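You operate a simulated robot arm through the tools that you are given. There is no shell and no other tool.

Carry out the task below with a simulated robot arm. There is one attempt and no reset: what you move stays moved.

TASK
Scrub the muddy lid, then lid the bolted crate and draw the bolt.
Fine: use the scrub pad from the packing stand's drawer; it goes back and the drawer ends shut. What is to be rubbed or washed off counts as gone when no trace of it is left.
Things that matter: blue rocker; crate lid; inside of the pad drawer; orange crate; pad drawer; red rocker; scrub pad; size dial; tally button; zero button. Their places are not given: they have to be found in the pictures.

The check looks at the end state, three seconds after you hand in, the way a careful person would. Anything else that was tipped, shoved, dropped, spilled or broken makes it a failure. Lids that push on must go on centred and level and be pressed home; caps that screw on are set level and turned clockwise until they are tight.

THE ROBOT
A 7-joint arm with a two-finger parallel gripper, fixed in place. Base frame: the origin is on the floor under the middle of its stand, x ahead of it, y to its left, z up. Readings come in m, rad, newtons and seconds.
It reaches about 1.147 m from its shoulder. Its first joint turns from -2.897 to 2.897 rad. Payload 3.43 kg.
The TCP is the grasp point between the finger pads, 0.03 m short of the fingertips. In the tool frame z runs along the fingers and y along their closing line. Largest opening 0.094 m; finger width 0.028, thickness 0.01; the body of the gripper, 0.05 by 0.096 m, starts 0.055 m behind the TCP.
Orientation is that of the tool frame in the base frame, as a unit quaternion [w, x, y, z]. With the fingers straight down and closing along the base's y, the tool's x points along the base's -x, its y along +y and its z along -z.

THE INTERFACE
- The arm moves only by the tool nudge_tool. Its arguments are lists of equal length, an entry for each row: "slide": the shift along the base's x, y, z in mm, a list of three; "rotation": the turn, a rotation vector about the base's x, y, z in rad, a list of three; "hand": the opening in per cent of the stroke, from 0 (shut) to 100 (fully open). In form: {"slide": [[dx, dy, dz], ...], "rotation": [[rx, ry, rz], ...], "hand": [hand, ...]}. A call has 1 to 20 rows; each row is the pose to reach, as a shift and turn from the pose commanded when the call began. Rows are played at 5 a second. More than 0.05 m and 0.15 rad between two rows, or a gripper value outside its range, and nothing of the call is played. Where a pose cannot be reached the arm comes as near as it can. A force on the tool above 50 N (or 10 N above the force at the start of the call, whichever is more), or a blocked arm, ends the call early, and 0.2 s more pass. Each finger travels about 0.045 m/s and halts on what it meets, pressing with about 38 N; the grip force reading is that of the motor and also rises with nothing between the fingers. The clock runs only during rows and for 0.2 s after the last one: add rows that repeat a pose to give the fingers time. It gives the time, the measured TCP pose, the force on the tool (base axes), the opening and the grip force at its end, in the units of the frame above (readings bear some noise), with the torque about the TCP (base axes, N m) and any sound that the robot's microphone picked up.
- Cameras (640 x 400 px; columns grow to the right, rows downward): "scene" is fixed at [0.0481, -0.5029, 1.3862]; the picture's right is [0.24, -0.97, 0.00], its down [-0.64, -0.16, -0.76] and it looks along [0.73, 0.18, -0.65] (base axes); focal length 214 px, centre (320, 200). "wrist" rides on the gripper at [0.076, 0.014, -0.102] in the tool frame; the picture's right is [-0.18, 0.98, 0.00], its down [-0.75, -0.14, -0.64] and it looks along [-0.63, -0.12, 0.77] (tool axes); focal length 243 px, centre (320, 200).
- get_image(camera): a new picture of that camera. It takes no simulated time.
- point_at(camera, pixels): for up to 12 pixels [column, row] of the newest picture of that camera ("zoom" is the newest enlarged one), the place [x, y, z] in the base frame of the surface seen there, good to about 0.002 m, but the place of the scene camera against the robot may be out by one fixed shift of up to 0.012 m in any direction. It takes no simulated time.
- close_up(camera, box): a new picture of the part [left, top, right, bottom] of that camera's present view, enlarged. It takes no simulated time.
- job_done(): hands the job in; it is judged then, once.

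Leave the gripper open and the arm clear of the work at the hand-in unless told otherwise.

The tools are called as name(argument=value, ...) on one line, values as JSON. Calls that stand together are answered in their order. nudge_tool: Moves the arm, as the interface text tells. Its arguments: {"type":"object","properties":{"slide":{"type":"array"},"rotation":{"type":"array"},"hand":{"type":"array"}},"required":["slide","rotation","hand"]} The other tools are called the same way: get_image (camera) takes a picture; point_at (camera, pixels) gives the place of the surface under pixels of a picture; close_up (camera, box) takes an enlarged picture of a part of a camera's view; job_done () hands the job in.

At the start:

```text
clock: 0.0
tool_pos: [0.4649, -0.2698, 1.2656]
tool_rot: [0.001, 0.0, 1.0, -0.001]
contact_force: [-0.1, -0.4, 0.4]
moment: [0.0, 0.02, 0.03]
width: 0.0938
gripper_force: 0.1
```

scene: 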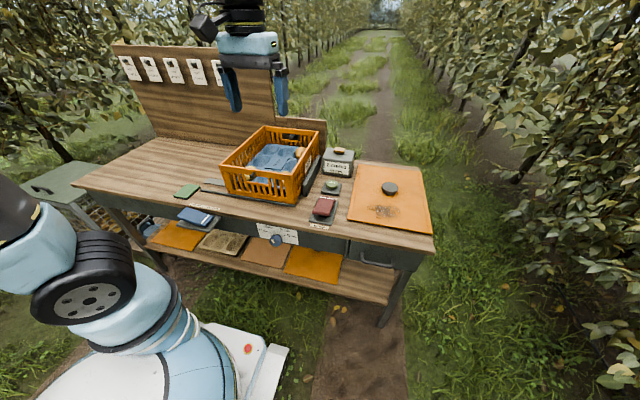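
wrist: 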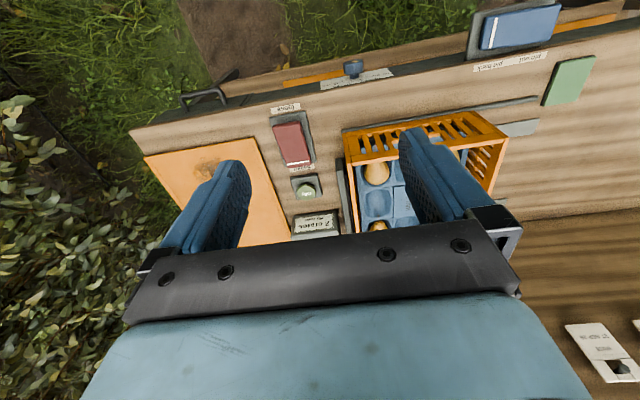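

I see a packing stand with an orange crate (about scene 270,165), an orange lid with a mud patch (about 385,210), red and blue rockers, a dial and a drawer handle (about 377,260). I'll take enlarged pictures of these to read the labels.

close_up(camera="scene", box=[200, 110, 360, 210])

close_up(camera="scene", box=[300, 140, 460, 240])

close_up(camera="scene", box=[160, 180, 320, 280])

close_up(camera="scene", box=[300, 200, 460, 300])

close_up(camera="wrist", box=[100, 50, 360, 212])

close_up(camera="wrist", box=[300, 0, 620, 200])

```text
4.00 times, centred on (280, 160) of scene
```

zoom: 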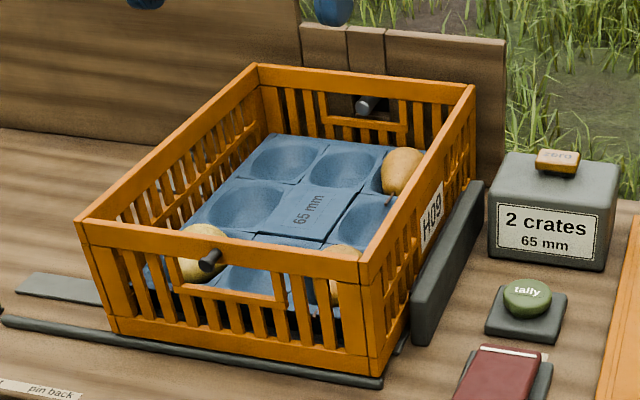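

```text
4.00 times, centred on (380, 190) of scene
```

zoom: 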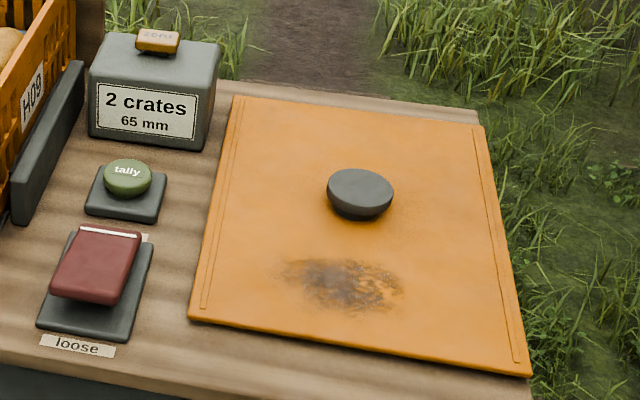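

```text
4.00 times, centred on (240, 230) of scene
```

zoom: 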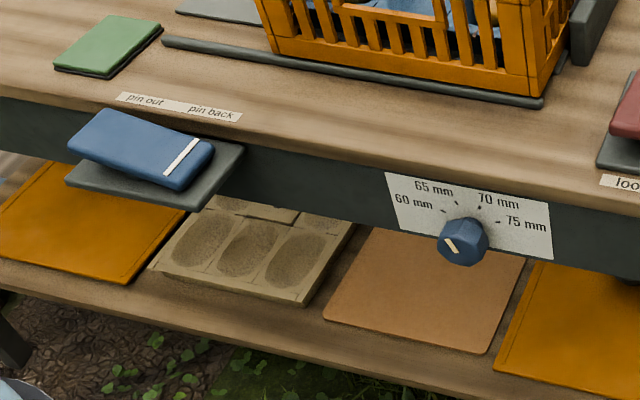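

```text
4.00 times, centred on (380, 250) of scene
```

zoom: 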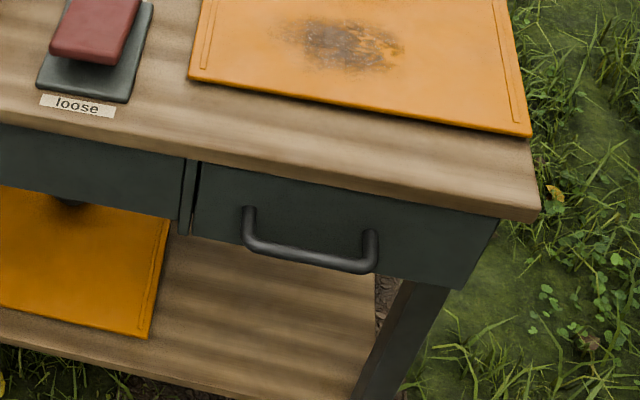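

```text
2.46 times, centred on (230, 131) of wrist
```

zoom: 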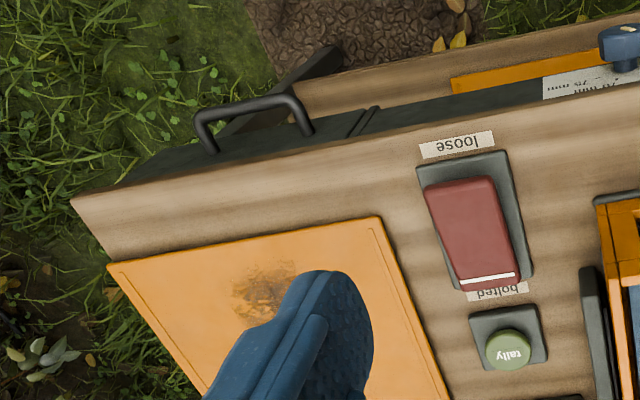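

```text
2.00 times, centred on (460, 100) of wrist
```

zoom: 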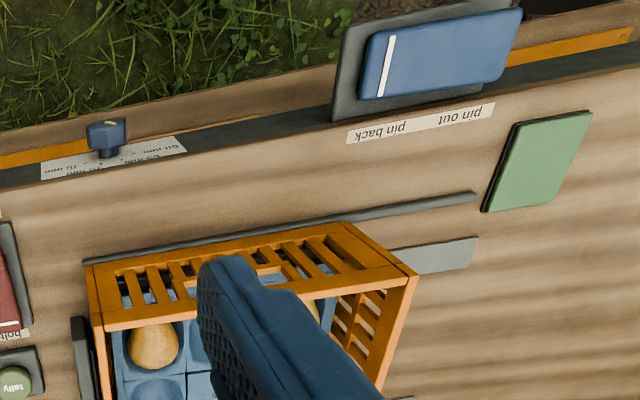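

The red rocker has "bolted" and "loose" ends, and the blue one has "pin out" and "pin back". I'll look closer at these, the crate's ends and the rest of the bench.

close_up(camera="scene", box=[215, 115, 335, 190])

close_up(camera="scene", box=[300, 170, 360, 236])

close_up(camera="scene", box=[160, 170, 256, 240])

close_up(camera="scene", box=[0, 30, 320, 230])

close_up(camera="wrist", box=[320, 90, 540, 230])

get_image(camera="scene")

point_at(camera="scene", pixels=[[358, 164], [423, 172], [432, 233], [348, 219], [389, 187], [385, 211], [323, 207], [331, 184], [377, 265], [277, 240], [198, 216], [187, 190]])

point_at(camera="scene", pixels=[[221, 165], [292, 177], [318, 132], [264, 127], [253, 175], [292, 137], [270, 160], [308, 182], [338, 165], [339, 150], [230, 195], [240, 145]])

```text
5.33 times, centred on (275, 152) of scene
```

zoom: 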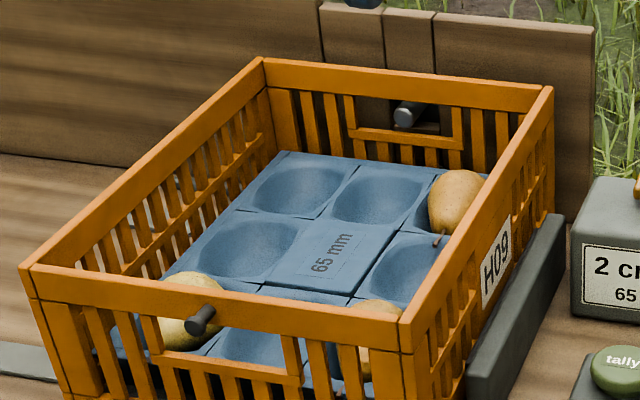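

```text
6.06 times, centred on (330, 203) of scene
```

zoom: 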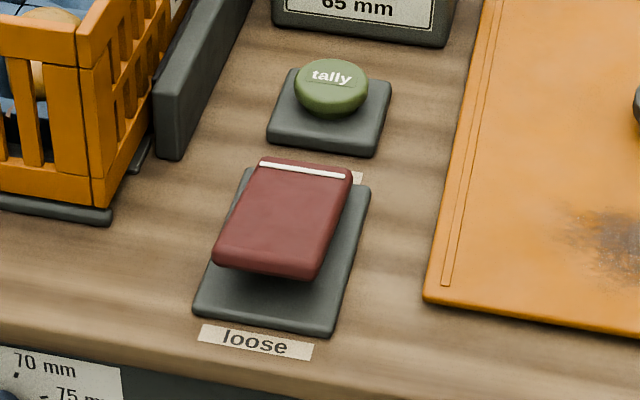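

```text
5.71 times, centred on (208, 205) of scene
```

zoom: 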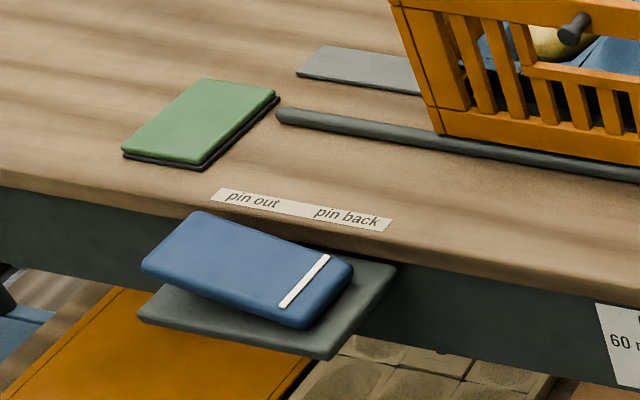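

```text
2.00 times, centred on (160, 130) of scene
```

zoom: 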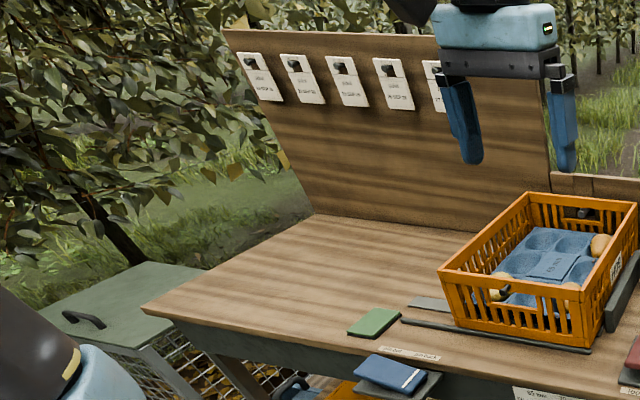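

```text
2.86 times, centred on (430, 160) of wrist
```

zoom: 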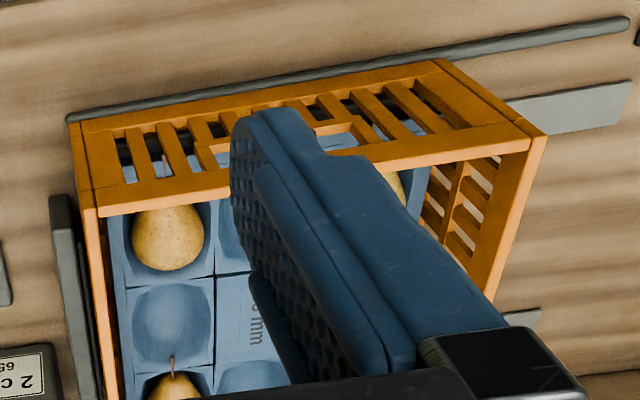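

```text
taken
```

scene: 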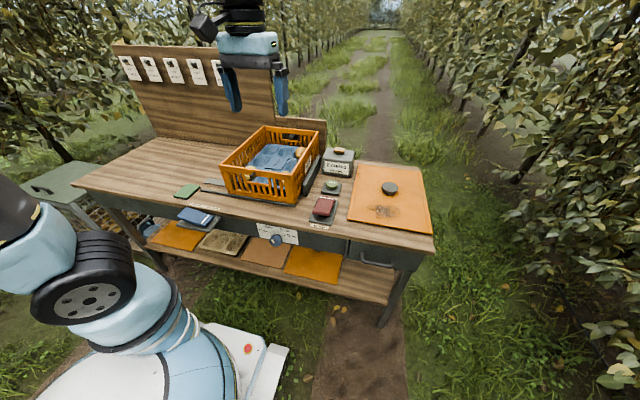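

```text
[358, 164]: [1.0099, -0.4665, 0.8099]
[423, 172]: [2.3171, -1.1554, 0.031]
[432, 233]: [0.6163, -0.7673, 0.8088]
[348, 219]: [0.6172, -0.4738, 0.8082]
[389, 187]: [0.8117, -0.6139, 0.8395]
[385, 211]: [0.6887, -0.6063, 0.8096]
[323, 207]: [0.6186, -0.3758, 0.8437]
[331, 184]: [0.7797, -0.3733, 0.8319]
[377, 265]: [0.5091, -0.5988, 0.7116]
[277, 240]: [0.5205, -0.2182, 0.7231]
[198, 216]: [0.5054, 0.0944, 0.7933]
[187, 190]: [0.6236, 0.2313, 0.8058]
```

```text
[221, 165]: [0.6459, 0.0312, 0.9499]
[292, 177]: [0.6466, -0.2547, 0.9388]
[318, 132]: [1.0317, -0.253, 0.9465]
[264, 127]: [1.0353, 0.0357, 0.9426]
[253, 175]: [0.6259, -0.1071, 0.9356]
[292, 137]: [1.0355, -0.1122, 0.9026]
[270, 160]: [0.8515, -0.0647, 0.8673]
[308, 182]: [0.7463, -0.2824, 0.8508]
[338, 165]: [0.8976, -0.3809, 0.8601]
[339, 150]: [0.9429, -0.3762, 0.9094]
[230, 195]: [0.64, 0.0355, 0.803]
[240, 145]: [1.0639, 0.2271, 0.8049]
```

The rim of the crate spans about x 0.64–1.04 and y −0.255–0.035. The lid lies at x 0.62–1.01, y −0.77 to −0.47, with its knob near (0.81, −0.61). The drawer handle is near (0.51, −0.60, 0.71). I'll move the wrist camera to look at the drawer and handle.

nudge_tool(slide=[[-16, -28, -26], [-33, -56, -52], [-50, -84, -78], [-66, -112, -104], [-83, -140, -130], [-100, -168, -156], [-116, -196, -182], [-132, -224, -208], [-148, -252, -234], [-165, -280, -260]], rotation=[[0, 0, 0], [0, 0, 0], [0, 0, 0], [0, 0, 0], [0, 0, 0], [0, 0, 0], [0, 0, 0], [0, 0, 0], [0, 0, 0], [0, 0, 0]], hand=[100, 100, 100, 100, 100, 100, 100, 100, 100, 100])

get_image(camera="wrist")

get_image(camera="scene")

```text
clock: 2.2
tool_pos: [0.2998, -0.5507, 1.0069]
tool_rot: [0.0, -0.001, 1.0, -0.001]
contact_force: [-0.4, 1.4, 0.8]
moment: [-0.02, -0.02, 0.03]
width: 0.094
gripper_force: 0.0
```

```text
taken
```

wrist: 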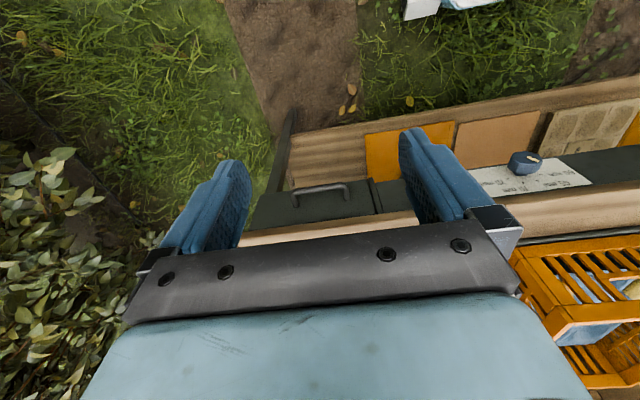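

```text
taken
```

scene: 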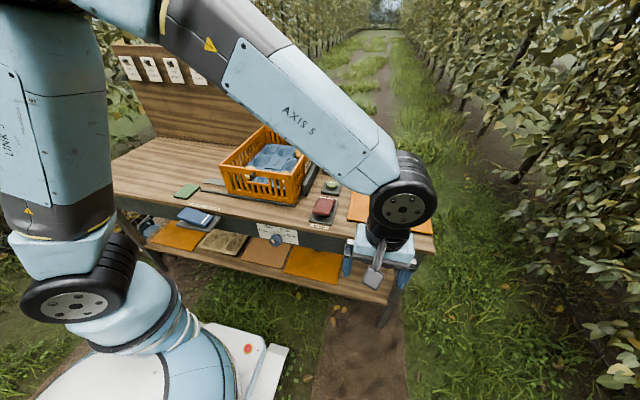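

In the wrist picture the drawer handle shows at (320,192). I'll enlarge that part and measure the handle, drawer front and table edge.

point_at(camera="wrist", pixels=[[296, 198], [320, 186], [346, 186], [305, 189], [338, 184], [300, 215], [340, 210], [373, 190], [300, 237], [370, 222], [258, 212], [258, 240]])

close_up(camera="wrist", box=[240, 160, 420, 260])

```text
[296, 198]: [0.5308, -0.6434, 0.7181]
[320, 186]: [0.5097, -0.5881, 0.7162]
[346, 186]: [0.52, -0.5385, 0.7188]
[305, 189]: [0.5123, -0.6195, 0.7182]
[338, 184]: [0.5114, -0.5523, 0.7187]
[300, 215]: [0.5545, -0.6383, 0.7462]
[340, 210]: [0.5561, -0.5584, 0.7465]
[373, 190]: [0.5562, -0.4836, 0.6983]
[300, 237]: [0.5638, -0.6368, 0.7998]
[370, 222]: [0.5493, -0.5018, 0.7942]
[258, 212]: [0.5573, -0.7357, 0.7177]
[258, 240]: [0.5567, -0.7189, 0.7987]
```

```text
3.56 times, centred on (330, 210) of wrist
```

zoom: 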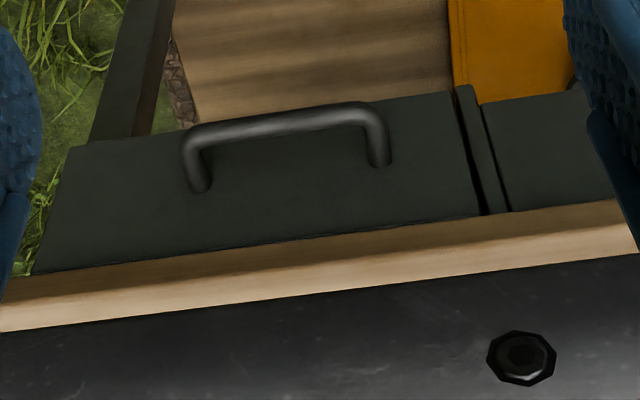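

From the wrist camera: the handle bar is at about x 0.515, z 0.712, y −0.645 to −0.54. The drawer face is at x 0.556 and the table edge at x 0.55. I'll turn the tool so the fingers point 45° forward and down and close in the vertical plane, in free air, then check the pose.

nudge_tool(slide=[[0, 0, 0], [0, 0, 0], [0, 0, 0], [0, 0, 0], [0, 0, 0], [0, 0, 0], [0, 0, 0], [0, 0, 0], [0, 0, 0], [0, 0, 0], [0, 0, 0], [0, 0, 0], [0, 0, 0]], rotation=[[0.0512, -0.0512, -0.1235], [0.1023, -0.1023, -0.2471], [0.1535, -0.1535, -0.3706], [0.2047, -0.2047, -0.4941], [0.2558, -0.2558, -0.6176], [0.307, -0.307, -0.7412], [0.3582, -0.3582, -0.8647], [0.4093, -0.4093, -0.9882], [0.4605, -0.4605, -1.1117], [0.5117, -0.5117, -1.2353], [0.5628, -0.5628, -1.3588], [0.614, -0.614, -1.4823], [0.614, -0.614, -1.4823]], hand=[100, 100, 100, 90, 80, 70, 60, 50, 50, 50, 50, 50, 50])

get_image(camera="wrist")

get_image(camera="scene")

```text
clock: 5.0
tool_pos: [0.3005, -0.5483, 1.0035]
tool_rot: [0.271, 0.654, 0.652, 0.271]
contact_force: [-0.2, -0.2, 0.0]
moment: [0.01, 0.0, 0.0]
width: 0.047
gripper_force: 0.1
```

```text
taken
```

wrist: 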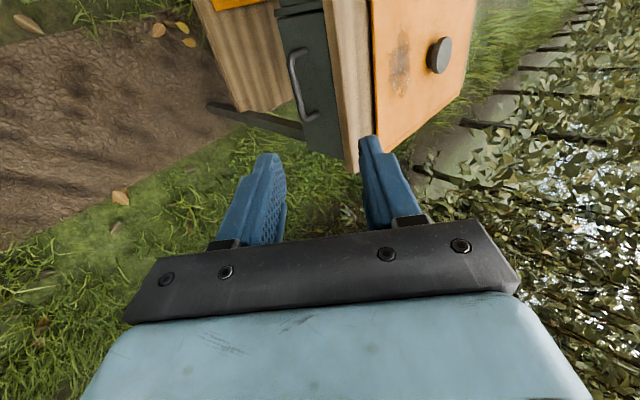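

```text
taken
```

scene: 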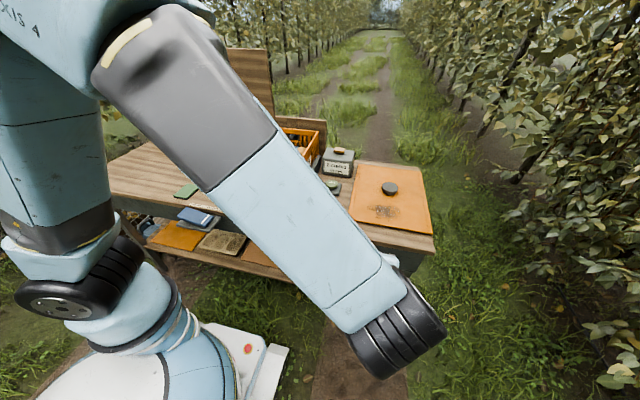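

The pose was reached. Here the handle runs from (297,52) to (313,115). I'll measure it along with the lid and knob from this view.

point_at(camera="wrist", pixels=[[293, 62], [294, 75], [297, 90], [300, 105], [296, 75], [310, 119], [298, 51], [320, 90], [439, 55], [400, 62], [375, 145], [345, 165]])

close_up(camera="wrist", box=[260, 20, 360, 160])

```text
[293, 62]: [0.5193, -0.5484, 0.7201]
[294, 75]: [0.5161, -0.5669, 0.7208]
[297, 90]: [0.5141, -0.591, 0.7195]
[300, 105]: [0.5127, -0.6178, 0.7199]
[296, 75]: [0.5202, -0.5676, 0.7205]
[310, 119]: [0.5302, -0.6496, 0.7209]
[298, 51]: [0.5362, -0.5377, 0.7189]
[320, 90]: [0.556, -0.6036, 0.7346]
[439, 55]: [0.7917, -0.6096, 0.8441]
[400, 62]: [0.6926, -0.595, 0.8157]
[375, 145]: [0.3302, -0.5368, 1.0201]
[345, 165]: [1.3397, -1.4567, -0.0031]
```

```text
2.86 times, centred on (310, 90) of wrist
```

zoom: 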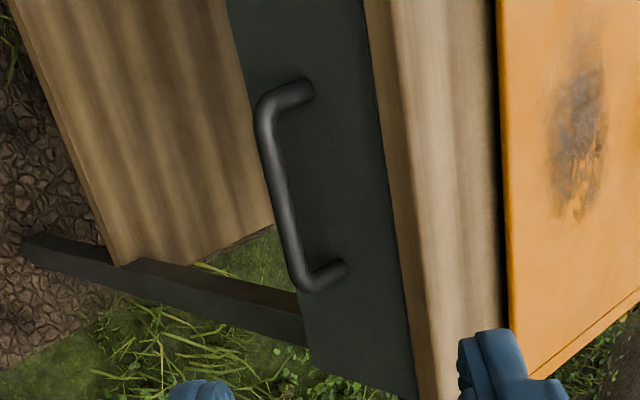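

The bar axis is about (0.517, −0.592, 0.714). I'll move to a pre-grasp point 8 cm back along the fingers, with the opening narrowed to 34%.

nudge_tool(slide=[[20, -6, -30], [43, -12, -64], [66, -18, -98], [90, -24, -132], [113, -30, -166], [136, -36, -200], [160, -42, -235], [160, -42, -235]], rotation=[[0, 0, 0], [0, 0, 0], [0, 0, 0], [0, 0, 0], [0, 0, 0], [0, 0, 0], [0, 0, 0], [0, 0, 0]], hand=[45, 40, 34, 34, 34, 34, 34, 34])

get_image(camera="wrist")

get_image(camera="scene")

```text
clock: 6.8
tool_pos: [0.4579, -0.5939, 0.7715]
tool_rot: [0.271, 0.653, 0.654, 0.27]
contact_force: [-0.1, 0.6, -0.1]
moment: [0.02, 0.0, 0.01]
width: 0.0321
gripper_force: 0.0
```

```text
taken
```

wrist: 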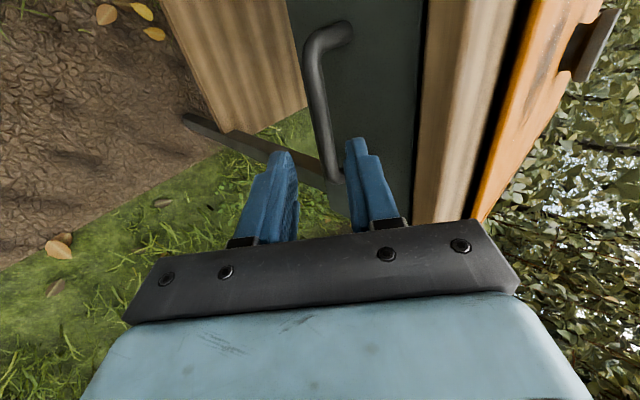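

```text
taken
```

scene: 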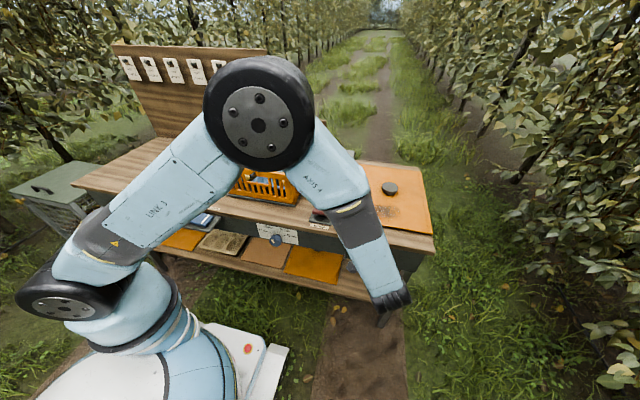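

I'll re-measure the bar from this closer view before going in.

point_at(camera="wrist", pixels=[[308, 60], [313, 60], [320, 60], [312, 100], [318, 100], [325, 100], [330, 140], [335, 178], [352, 22], [400, 100], [425, 150], [337, 30]])

```text
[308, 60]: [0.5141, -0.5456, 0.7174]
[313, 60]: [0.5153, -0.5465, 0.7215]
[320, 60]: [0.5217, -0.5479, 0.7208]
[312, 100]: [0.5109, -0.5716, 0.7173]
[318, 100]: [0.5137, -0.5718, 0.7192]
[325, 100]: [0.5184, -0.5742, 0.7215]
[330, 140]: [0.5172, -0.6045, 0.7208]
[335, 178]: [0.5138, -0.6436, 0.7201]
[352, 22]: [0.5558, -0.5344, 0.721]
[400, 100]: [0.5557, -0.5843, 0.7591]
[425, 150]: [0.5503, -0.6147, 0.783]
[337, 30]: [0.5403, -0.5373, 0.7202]
```

The bar axis is near (0.517, −0.592, 0.7155). I'll advance along the finger direction and close on the bar.

nudge_tool(slide=[[10, 0, -10], [20, 0, -20], [30, 0, -30], [40, 0, -39], [51, 0, -49], [51, 0, -49], [51, 0, -49], [51, 0, -49], [51, 0, -49], [51, 0, -49]], rotation=[[0, 0, 0], [0, 0, 0], [0, 0, 0], [0, 0, 0], [0, 0, 0], [0, 0, 0], [0, 0, 0], [0, 0, 0], [0, 0, 0], [0, 0, 0]], hand=[34, 34, 34, 34, 34, 34, 20, 5, 0, 0])

get_image(camera="wrist")

```text
clock: 9.0
tool_pos: [0.5113, -0.5904, 0.7211]
tool_rot: [0.272, 0.653, 0.654, 0.27]
contact_force: [0.5, -0.1, 10.3]
moment: [-0.58, -0.09, 1.06]
width: 0.0139
gripper_force: 44.6
```

```text
taken
```

wrist: 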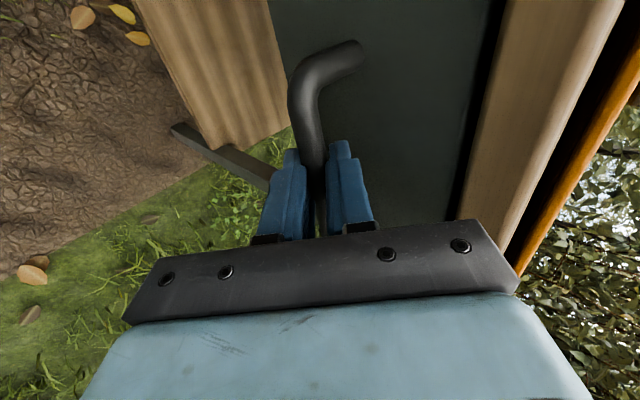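

The bar is gripped (opening 13.9 mm, 45 N). Now I'll pull the drawer straight toward −x, 100 mm first.

nudge_tool(slide=[[-10, 0, 0], [-20, 0, 0], [-35, 0, 0], [-50, 0, 0], [-65, 0, 0], [-80, 0, 0], [-100, 0, 0], [-100, 0, 0]], rotation=[[0, 0, 0], [0, 0, 0], [0, 0, 0], [0, 0, 0], [0, 0, 0], [0, 0, 0], [0, 0, 0], [0, 0, 0]], hand=[0, 0, 0, 0, 0, 0, 0, 0])

get_image(camera="scene")

get_image(camera="wrist")

```text
clock: 10.8
tool_pos: [0.4125, -0.5912, 0.7211]
tool_rot: [0.271, 0.653, 0.653, 0.271]
contact_force: [1.3, -0.3, 14.7]
moment: [-1.17, -0.14, 0.39]
width: 0.0136
gripper_force: 44.9
```

```text
taken
```

scene: 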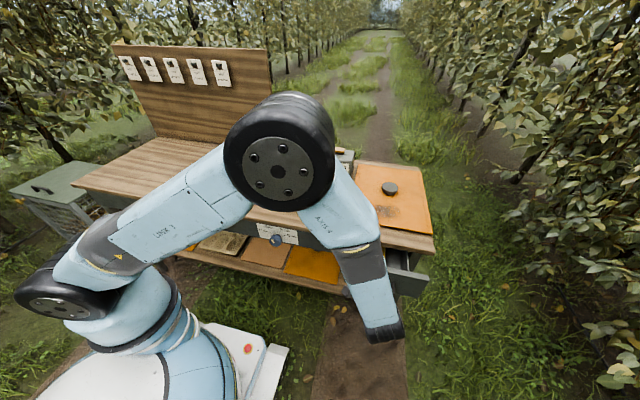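

```text
taken
```

wrist: 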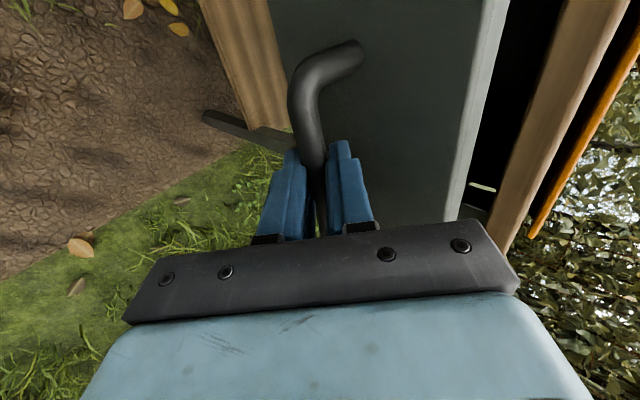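

The drawer has slid out 100 mm. I'll keep pulling another 120 mm, in small steps in case it reaches its stop.

nudge_tool(slide=[[-15, 0, 0], [-30, 0, 0], [-45, 0, 0], [-60, 0, 0], [-75, 0, 0], [-90, 0, 0], [-105, 0, 0], [-120, 0, 0], [-120, 0, 0]], rotation=[[0, 0, 0], [0, 0, 0], [0, 0, 0], [0, 0, 0], [0, 0, 0], [0, 0, 0], [0, 0, 0], [0, 0, 0], [0, 0, 0]], hand=[0, 0, 0, 0, 0, 0, 0, 0, 0])

get_image(camera="scene")

get_image(camera="wrist")

```text
clock: 12.8
tool_pos: [0.29, -0.5921, 0.7216]
tool_rot: [0.27, 0.654, 0.653, 0.27]
contact_force: [-1.4, 26.4, -20.8]
moment: [-1.24, 0.07, 0.43]
width: 0.0138
gripper_force: 45.3
```

```text
taken
```

scene: 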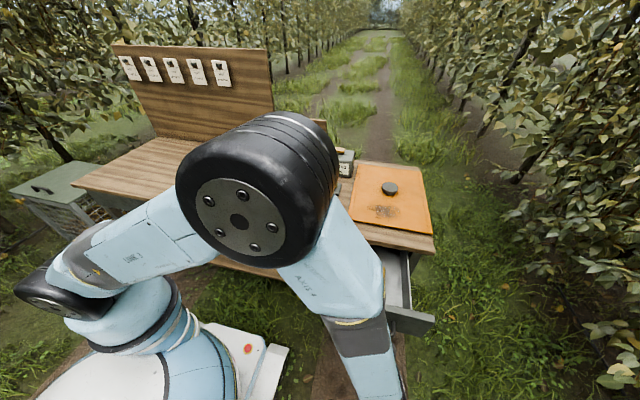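

```text
taken
```

wrist: 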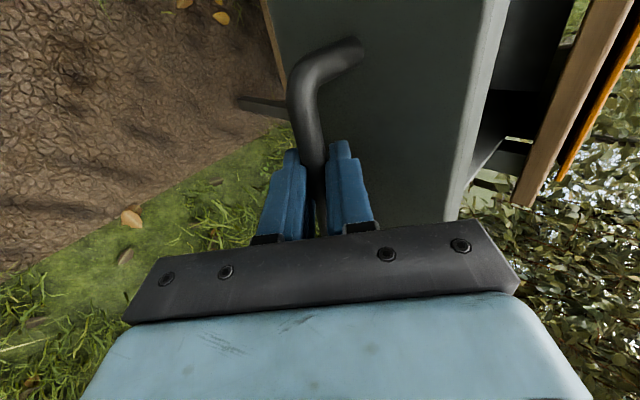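

The drawer is out about 221 mm. There is some side load on the grip, so I'll release, back away along the fingers and look into the drawer.

nudge_tool(slide=[[0, 0, 0], [0, 0, 0], [0, 0, 0]], rotation=[[0, 0, 0], [0, 0, 0], [0, 0, 0]], hand=[15, 30, 34])

```text
clock: 13.6
tool_pos: [0.2905, -0.5927, 0.7218]
tool_rot: [0.271, 0.654, 0.653, 0.27]
contact_force: [0.4, 0.7, 0.2]
moment: [-0.02, -0.04, 0.04]
width: 0.0322
gripper_force: 0.0
```

The load went away. Now I'll back off, rise, and turn the tool upright to a spot where the wrist camera can see into the drawer.

nudge_tool(slide=[[-25, 0, 25], [-50, 0, 50], [-50, 0, 95], [-50, 20, 138], [-40, 50, 173], [-20, 80, 206], [5, 110, 233], [32, 140, 255], [60, 170, 278], [90, 198, 298], [122, 222, 315], [155, 242, 328], [155, 242, 328]], rotation=[[0, 0, 0], [0, 0, 0], [0, 0, 0], [0, 0, 0], [0, 0.131, 0], [0, 0.262, 0], [0, 0.393, 0], [0, 0.524, 0], [0, 0.655, 0], [0, 0.785, 0], [0, 0.785, 0], [0, 0.785, 0], [0, 0.785, 0]], hand=[34, 34, 34, 34, 50, 60, 70, 80, 90, 100, 100, 100, 100])

get_image(camera="wrist")

get_image(camera="scene")

```text
clock: 16.4
tool_pos: [0.446, -0.3501, 1.0504]
tool_rot: [0.0, 0.708, 0.706, 0.0]
contact_force: [0.2, -0.7, -0.5]
moment: [0.04, -0.03, 0.01]
width: 0.0939
gripper_force: 0.1
```

```text
taken
```

wrist: 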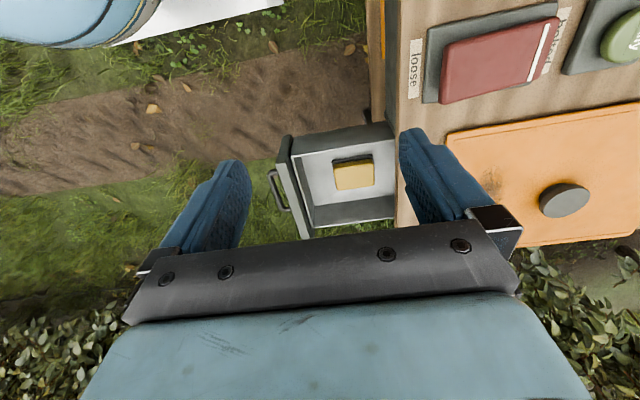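

```text
taken
```

scene: 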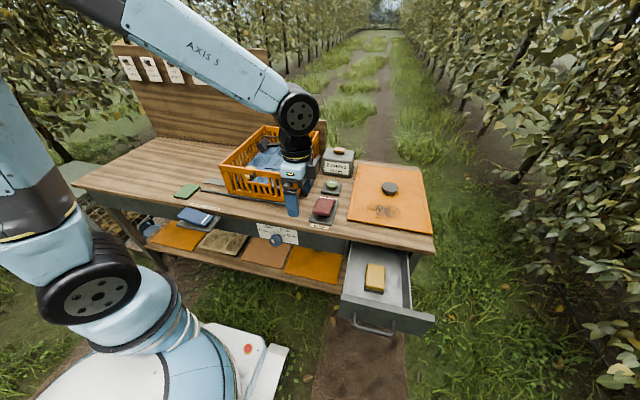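

The open drawer shows a yellow pad at wrist pixel (353,175). I'll enlarge it and measure the pad and the drawer walls.

close_up(camera="wrist", box=[260, 110, 420, 240])

close_up(camera="scene", box=[330, 230, 440, 340])

point_at(camera="wrist", pixels=[[335, 167], [371, 162], [373, 184], [339, 189], [353, 175], [353, 161], [320, 190], [305, 190], [300, 215], [390, 170], [340, 132], [345, 215]])

point_at(camera="scene", pixels=[[368, 264], [385, 265], [383, 292], [366, 290], [375, 278], [355, 290], [395, 300], [345, 300], [405, 290], [380, 250], [400, 312], [350, 260]])

```text
3.08 times, centred on (340, 175) of wrist
```

zoom: 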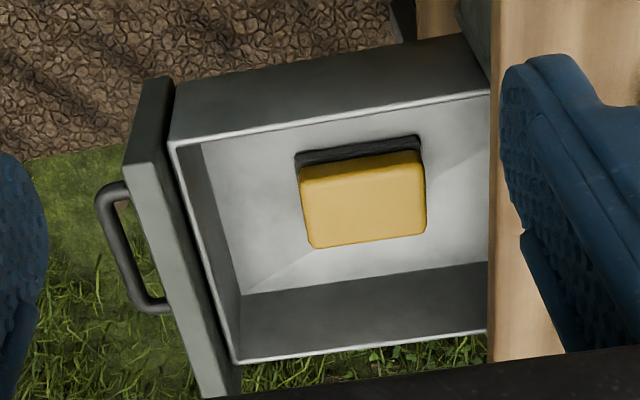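

```text
3.64 times, centred on (385, 285) of scene
```

zoom: 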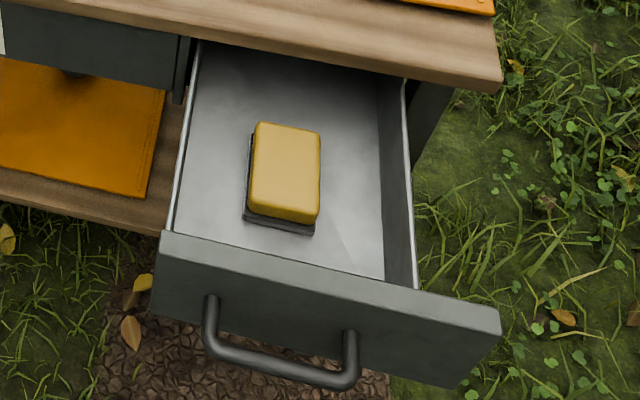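

```text
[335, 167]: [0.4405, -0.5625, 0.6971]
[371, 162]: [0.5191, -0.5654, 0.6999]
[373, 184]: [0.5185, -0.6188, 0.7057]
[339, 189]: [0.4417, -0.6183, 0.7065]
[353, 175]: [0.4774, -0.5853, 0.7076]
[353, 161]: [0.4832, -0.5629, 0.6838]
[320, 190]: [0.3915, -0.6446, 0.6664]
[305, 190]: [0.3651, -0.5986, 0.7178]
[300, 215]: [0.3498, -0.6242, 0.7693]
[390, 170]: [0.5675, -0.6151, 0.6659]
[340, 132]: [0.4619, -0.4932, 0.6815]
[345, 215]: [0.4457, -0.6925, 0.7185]
```

```text
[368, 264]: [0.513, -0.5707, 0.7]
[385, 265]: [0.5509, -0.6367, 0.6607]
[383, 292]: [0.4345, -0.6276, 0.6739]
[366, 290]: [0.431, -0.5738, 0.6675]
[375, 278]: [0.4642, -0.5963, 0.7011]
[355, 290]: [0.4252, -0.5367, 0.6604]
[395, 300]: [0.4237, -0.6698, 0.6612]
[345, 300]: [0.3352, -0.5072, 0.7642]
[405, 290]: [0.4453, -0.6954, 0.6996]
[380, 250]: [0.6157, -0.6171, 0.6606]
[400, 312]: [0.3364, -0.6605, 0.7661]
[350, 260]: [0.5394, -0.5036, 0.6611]
```

The pad is about 80 × 55 × 41 mm, centred near (0.480, −0.591), with its top at z 0.707 on a drawer floor at 0.666. I'll turn the tool back so it closes along y, and move above the pad.

nudge_tool(slide=[[3, -22, -14], [6, -44, -28], [9, -66, -42], [12, -88, -56], [15, -110, -70], [18, -132, -84], [21, -154, -98], [24, -176, -112], [27, -198, -126], [30, -220, -138], [34, -241, -150], [34, -241, -150]], rotation=[[0, 0, 0.143], [0, 0, 0.286], [0, 0, 0.428], [0, 0, 0.571], [0, 0, 0.714], [0, 0, 0.857], [0, 0, 1.0], [0, 0, 1.142], [0, 0, 1.285], [0, 0, 1.428], [0, 0, 1.571], [0, 0, 1.571]], hand=[100, 100, 100, 100, 100, 100, 100, 100, 100, 100, 100, 100])

get_image(camera="wrist")

get_image(camera="scene")

```text
clock: 19.0
tool_pos: [0.4803, -0.5896, 0.9008]
tool_rot: [-0.001, -0.001, 1.0, 0.0]
contact_force: [-0.4, 0.4, -0.3]
moment: [0.0, -0.01, -0.01]
width: 0.0939
gripper_force: 0.0
```

```text
taken
```

wrist: 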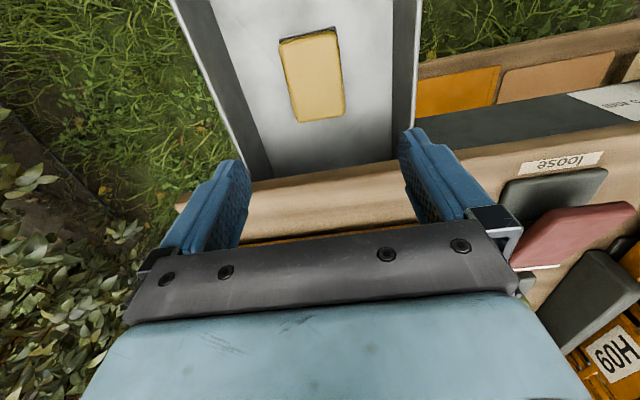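

```text
taken
```

scene: 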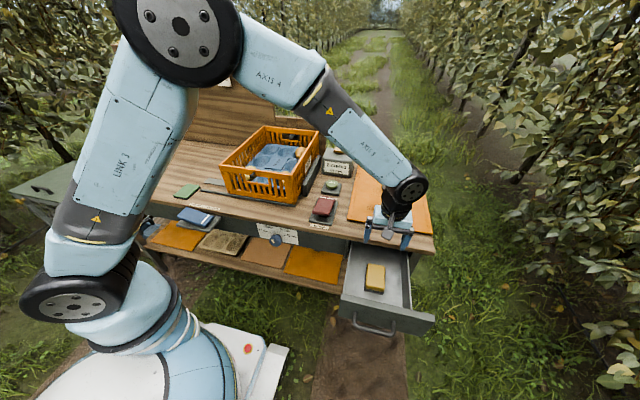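

The pad now shows at (312,75). I'll measure its top corners and the drawer walls from here.

point_at(camera="wrist", pixels=[[283, 45], [336, 35], [342, 105], [301, 118], [312, 75], [288, 80], [338, 70], [318, 118], [400, 120], [250, 140], [350, 150], [300, 205]])

close_up(camera="wrist", box=[220, 0, 420, 190])

```text
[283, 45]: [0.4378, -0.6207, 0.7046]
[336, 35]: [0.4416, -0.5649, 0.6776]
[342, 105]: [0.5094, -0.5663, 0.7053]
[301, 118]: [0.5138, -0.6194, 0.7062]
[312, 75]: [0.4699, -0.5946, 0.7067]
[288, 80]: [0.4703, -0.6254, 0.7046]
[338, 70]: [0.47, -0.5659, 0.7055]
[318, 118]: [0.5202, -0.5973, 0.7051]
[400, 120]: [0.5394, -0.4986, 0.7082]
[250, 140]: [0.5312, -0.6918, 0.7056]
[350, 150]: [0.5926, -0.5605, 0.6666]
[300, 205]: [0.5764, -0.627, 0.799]
```

```text
2.11 times, centred on (320, 95) of wrist
```

zoom: 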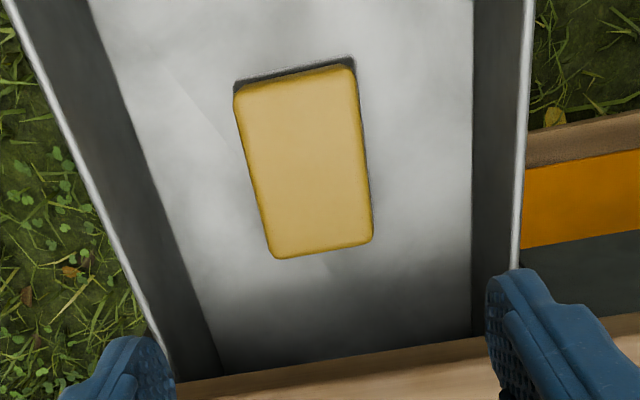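

The pad's centre is about (0.479, −0.594). I'll go straight down to TCP z 0.712 (fingertips 16 mm above the drawer floor) and close on its sides.

nudge_tool(slide=[[0, -2, -40], [-1, -3, -80], [-1, -3, -115], [-1, -3, -145], [-1, -3, -170], [-1, -3, -188], [-1, -3, -188], [-1, -3, -188], [-1, -3, -188], [-1, -3, -188], [-1, -3, -188], [-1, -3, -188]], rotation=[[0, 0, 0], [0, 0, 0], [0, 0, 0], [0, 0, 0], [0, 0, 0], [0, 0, 0], [0, 0, 0], [0, 0, 0], [0, 0, 0], [0, 0, 0], [0, 0, 0], [0, 0, 0]], hand=[100, 100, 100, 100, 100, 100, 100, 80, 60, 40, 30, 30])

get_image(camera="wrist")

get_image(camera="scene")

```text
clock: 21.6
tool_pos: [0.4782, -0.5939, 0.7115]
tool_rot: [0.001, 0.0, 1.0, -0.001]
contact_force: [1.0, 0.0, 21.9]
moment: [0.1, 0.01, -0.04]
width: 0.0627
gripper_force: 38.0
```

```text
taken
```

wrist: 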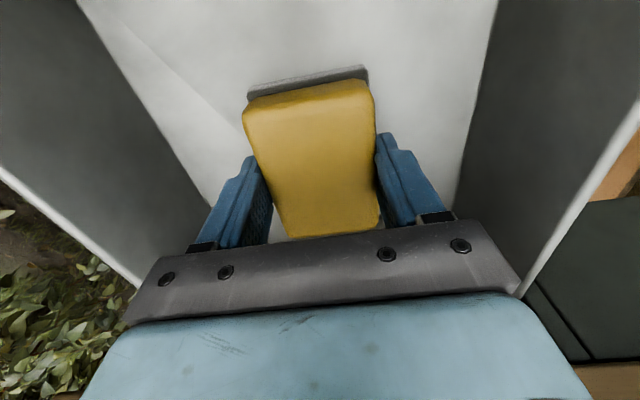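

```text
taken
```

scene: 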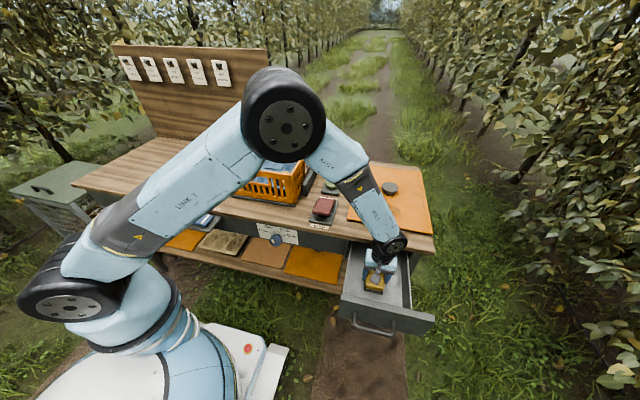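

The pad is held (62.7 mm, 38 N). I'll lift it straight up.

nudge_tool(slide=[[0, 0, 5], [0, 0, 15], [0, 0, 35], [0, 0, 65], [0, 0, 105], [0, 0, 150], [0, 0, 195], [0, 0, 230], [0, 0, 230]], rotation=[[0, 0, 0], [0, 0, 0], [0, 0, 0], [0, 0, 0], [0, 0, 0], [0, 0, 0], [0, 0, 0], [0, 0, 0], [0, 0, 0]], hand=[20, 20, 20, 20, 20, 20, 20, 20, 20])

get_image(camera="wrist")

get_image(camera="scene")

close_up(camera="scene", box=[340, 170, 440, 270])

```text
clock: 23.6
tool_pos: [0.4752, -0.5932, 0.9434]
tool_rot: [0.0, -0.001, 1.0, 0.001]
contact_force: [0.4, 0.4, -0.5]
moment: [-0.01, 0.0, -0.02]
width: 0.0189
gripper_force: 0.1
```

```text
taken
```

wrist: 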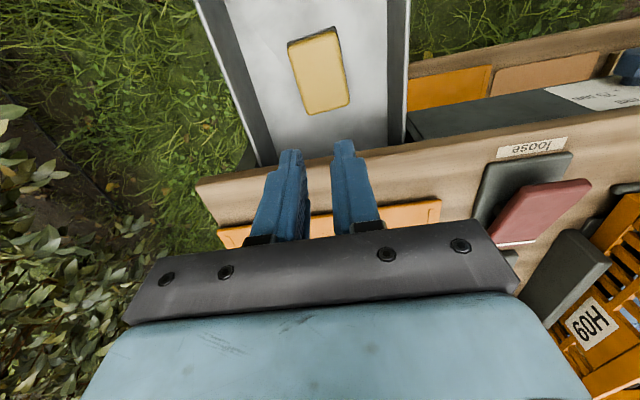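

```text
taken
```

scene: 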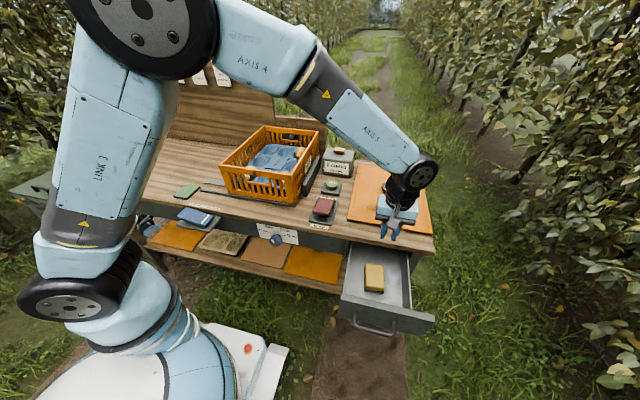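

```text
4.00 times, centred on (390, 220) of scene
```

zoom: 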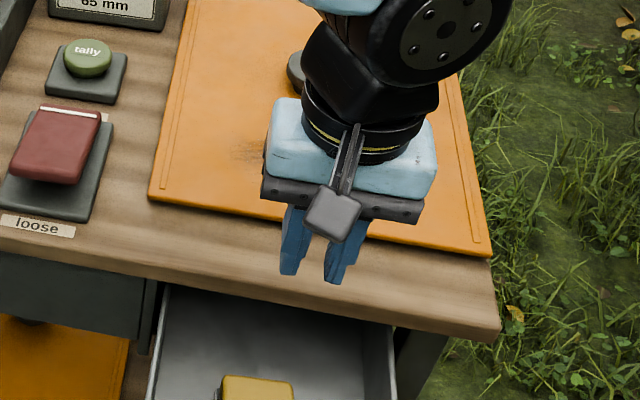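

The fingers slipped off; the pad is still in the drawer at wrist pixel (318,70). I'll look at the pad's shape closely to choose a better grip depth.

close_up(camera="wrist", box=[260, 10, 380, 130])

close_up(camera="scene", box=[345, 250, 405, 305])

point_at(camera="wrist", pixels=[[289, 45], [336, 32], [348, 100], [306, 113], [318, 70], [296, 75], [342, 65], [327, 110], [312, 33], [312, 37], [290, 42], [285, 60]])

```text
3.33 times, centred on (320, 70) of wrist
```

zoom: 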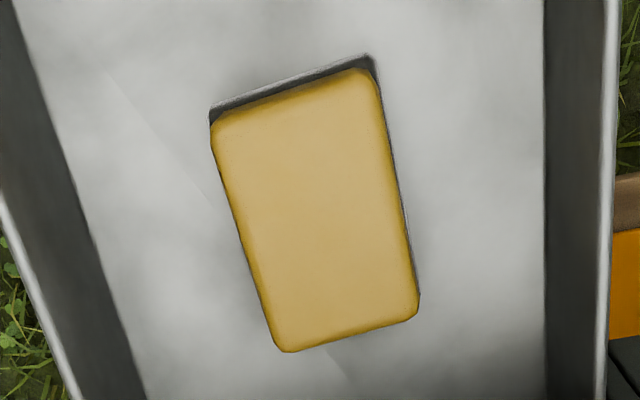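

```text
7.27 times, centred on (375, 278) of scene
```

zoom: 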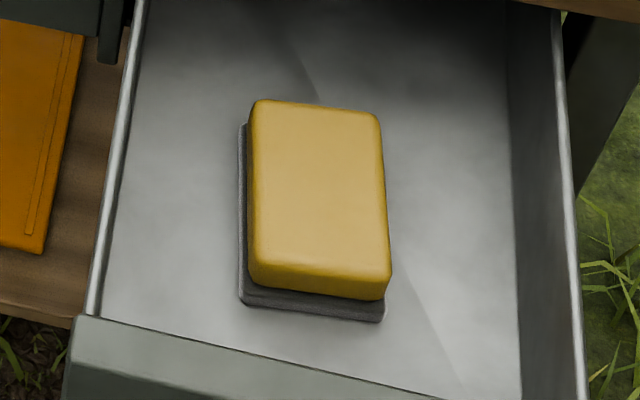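

```text
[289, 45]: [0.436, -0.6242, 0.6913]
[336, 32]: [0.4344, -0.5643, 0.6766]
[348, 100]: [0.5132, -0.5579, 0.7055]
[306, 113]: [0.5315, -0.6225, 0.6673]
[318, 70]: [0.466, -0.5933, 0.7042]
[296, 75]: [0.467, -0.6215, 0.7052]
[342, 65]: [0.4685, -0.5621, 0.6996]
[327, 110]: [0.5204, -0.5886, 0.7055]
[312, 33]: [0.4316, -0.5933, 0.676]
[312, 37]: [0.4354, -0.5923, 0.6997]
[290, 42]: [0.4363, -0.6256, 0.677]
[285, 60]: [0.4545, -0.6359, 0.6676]
```

The yellow block sits on a thin dark base (top at z 0.677), so my grip was too high. I'll check how the pad is turned by measuring points along both long edges.

point_at(camera="wrist", pixels=[[293, 55], [296, 65], [299, 77], [302, 88], [305, 99], [308, 108], [335, 40], [338, 55], [340, 65], [342, 77], [345, 90], [347, 98]])

```text
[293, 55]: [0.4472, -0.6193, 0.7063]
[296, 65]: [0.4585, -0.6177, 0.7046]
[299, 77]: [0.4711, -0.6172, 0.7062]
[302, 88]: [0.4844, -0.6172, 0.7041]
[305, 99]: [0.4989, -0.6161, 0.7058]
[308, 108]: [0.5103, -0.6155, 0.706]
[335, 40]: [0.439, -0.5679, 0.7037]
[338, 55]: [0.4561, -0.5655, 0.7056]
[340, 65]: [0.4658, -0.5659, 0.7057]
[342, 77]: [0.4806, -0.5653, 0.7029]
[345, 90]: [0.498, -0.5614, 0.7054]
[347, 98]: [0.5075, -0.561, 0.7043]
```

The pad is turned about +0.07 rad and centred near (0.478, −0.591). I'll open, turn to match, descend to TCP z 0.701 so the fingers cover nearly the full side, and close.

nudge_tool(slide=[[0, 1, 0], [-1, 3, -20], [-1, 3, -60], [-1, 3, -105], [-1, 3, -150], [-1, 3, -190], [-1, 3, -220], [-1, 3, -241], [-1, 3, -241], [-1, 3, -241], [-1, 3, -241], [-1, 3, -241], [-1, 3, -241], [-1, 3, -241]], rotation=[[0, 0, 0.03], [0, 0, 0.07], [0, 0, 0.07], [0, 0, 0.07], [0, 0, 0.07], [0, 0, 0.07], [0, 0, 0.07], [0, 0, 0.07], [0, 0, 0.07], [0, 0, 0.07], [0, 0, 0.07], [0, 0, 0.07], [0, 0, 0.07], [0, 0, 0.07]], hand=[50, 75, 100, 100, 100, 100, 100, 100, 85, 70, 50, 30, 10, 0])

get_image(camera="wrist")

```text
clock: 26.6
tool_pos: [0.4786, -0.5901, 0.7006]
tool_rot: [0.0, -0.034, 0.999, 0.0]
contact_force: [0.0, 0.2, -0.2]
moment: [-0.01, -0.02, 0.01]
width: 0.0678
gripper_force: 38.1
```

```text
taken
```

wrist: 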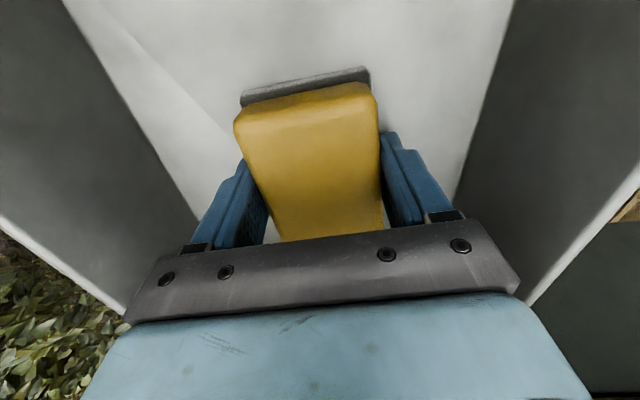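

Now the fingers hold the wider base (67.8 mm, 38 N, no upward force). I'll lift a little first and check.

nudge_tool(slide=[[0, 0, 4], [0, 0, 10], [0, 0, 20], [0, 0, 35], [0, 0, 35]], rotation=[[0, 0, 0], [0, 0, 0], [0, 0, 0], [0, 0, 0], [0, 0, 0]], hand=[0, 0, 0, 0, 0])

get_image(camera="wrist")

```text
clock: 27.8
tool_pos: [0.4758, -0.5904, 0.7341]
tool_rot: [0.0, -0.035, 0.999, 0.001]
contact_force: [0.3, -0.7, -0.4]
moment: [-0.01, 0.01, 0.01]
width: 0.0677
gripper_force: 37.8
```

```text
taken
```

wrist: 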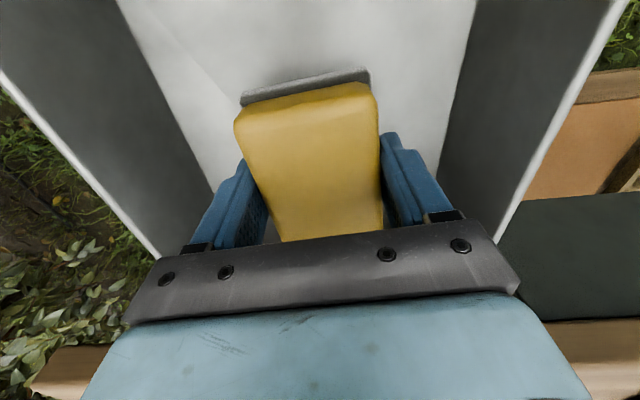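

The pad rises with the gripper. I'll lift clear of the drawer, then move above the bench (x 0.70, y −0.34, z 1.12) with the tool turned so the wrist camera sees the lid and mud.

nudge_tool(slide=[[0, 0, 40], [0, 0, 82], [0, 0, 124], [0, 0, 166], [0, 0, 208], [20, 23, 224], [40, 46, 240], [60, 69, 256], [80, 92, 272], [100, 115, 288], [120, 138, 304], [140, 161, 320], [160, 184, 336], [180, 207, 352], [200, 230, 368], [222, 251, 384], [222, 251, 384]], rotation=[[0, 0, 0], [0, 0, 0], [0, 0, 0], [0, 0, 0], [0, 0, 0], [0, 0, -0.149], [0, 0, -0.298], [0, 0, -0.447], [0, 0, -0.596], [0, 0, -0.745], [0, 0, -0.894], [0, 0, -1.043], [0, 0, -1.192], [0, 0, -1.341], [0, 0, -1.49], [0, 0, -1.636], [0, 0, -1.636]], hand=[0, 0, 0, 0, 0, 0, 0, 0, 0, 0, 0, 0, 0, 0, 0, 0, 0])

get_image(camera="wrist")

get_image(camera="scene")

```text
clock: 31.4
tool_pos: [0.7019, -0.3382, 1.1168]
tool_rot: [0.0, 0.707, 0.707, 0.0]
contact_force: [-0.3, 0.0, -0.7]
moment: [0.0, 0.0, -0.01]
width: 0.0676
gripper_force: 37.8
```

```text
taken
```

wrist: 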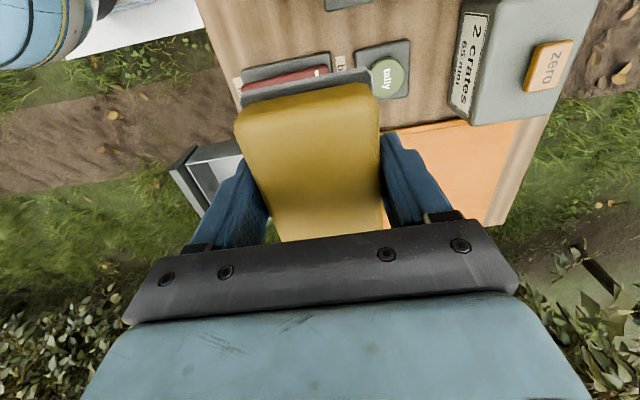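

```text
taken
```

scene: 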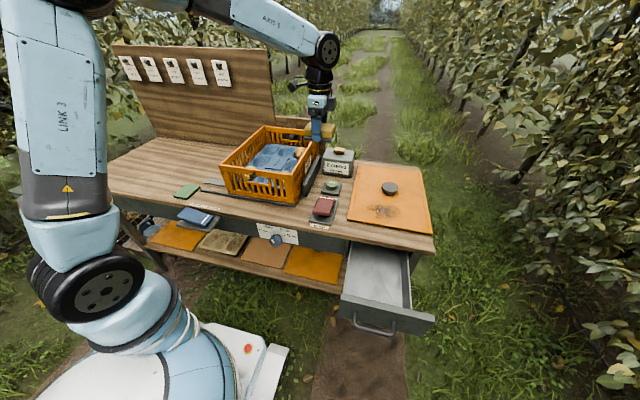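

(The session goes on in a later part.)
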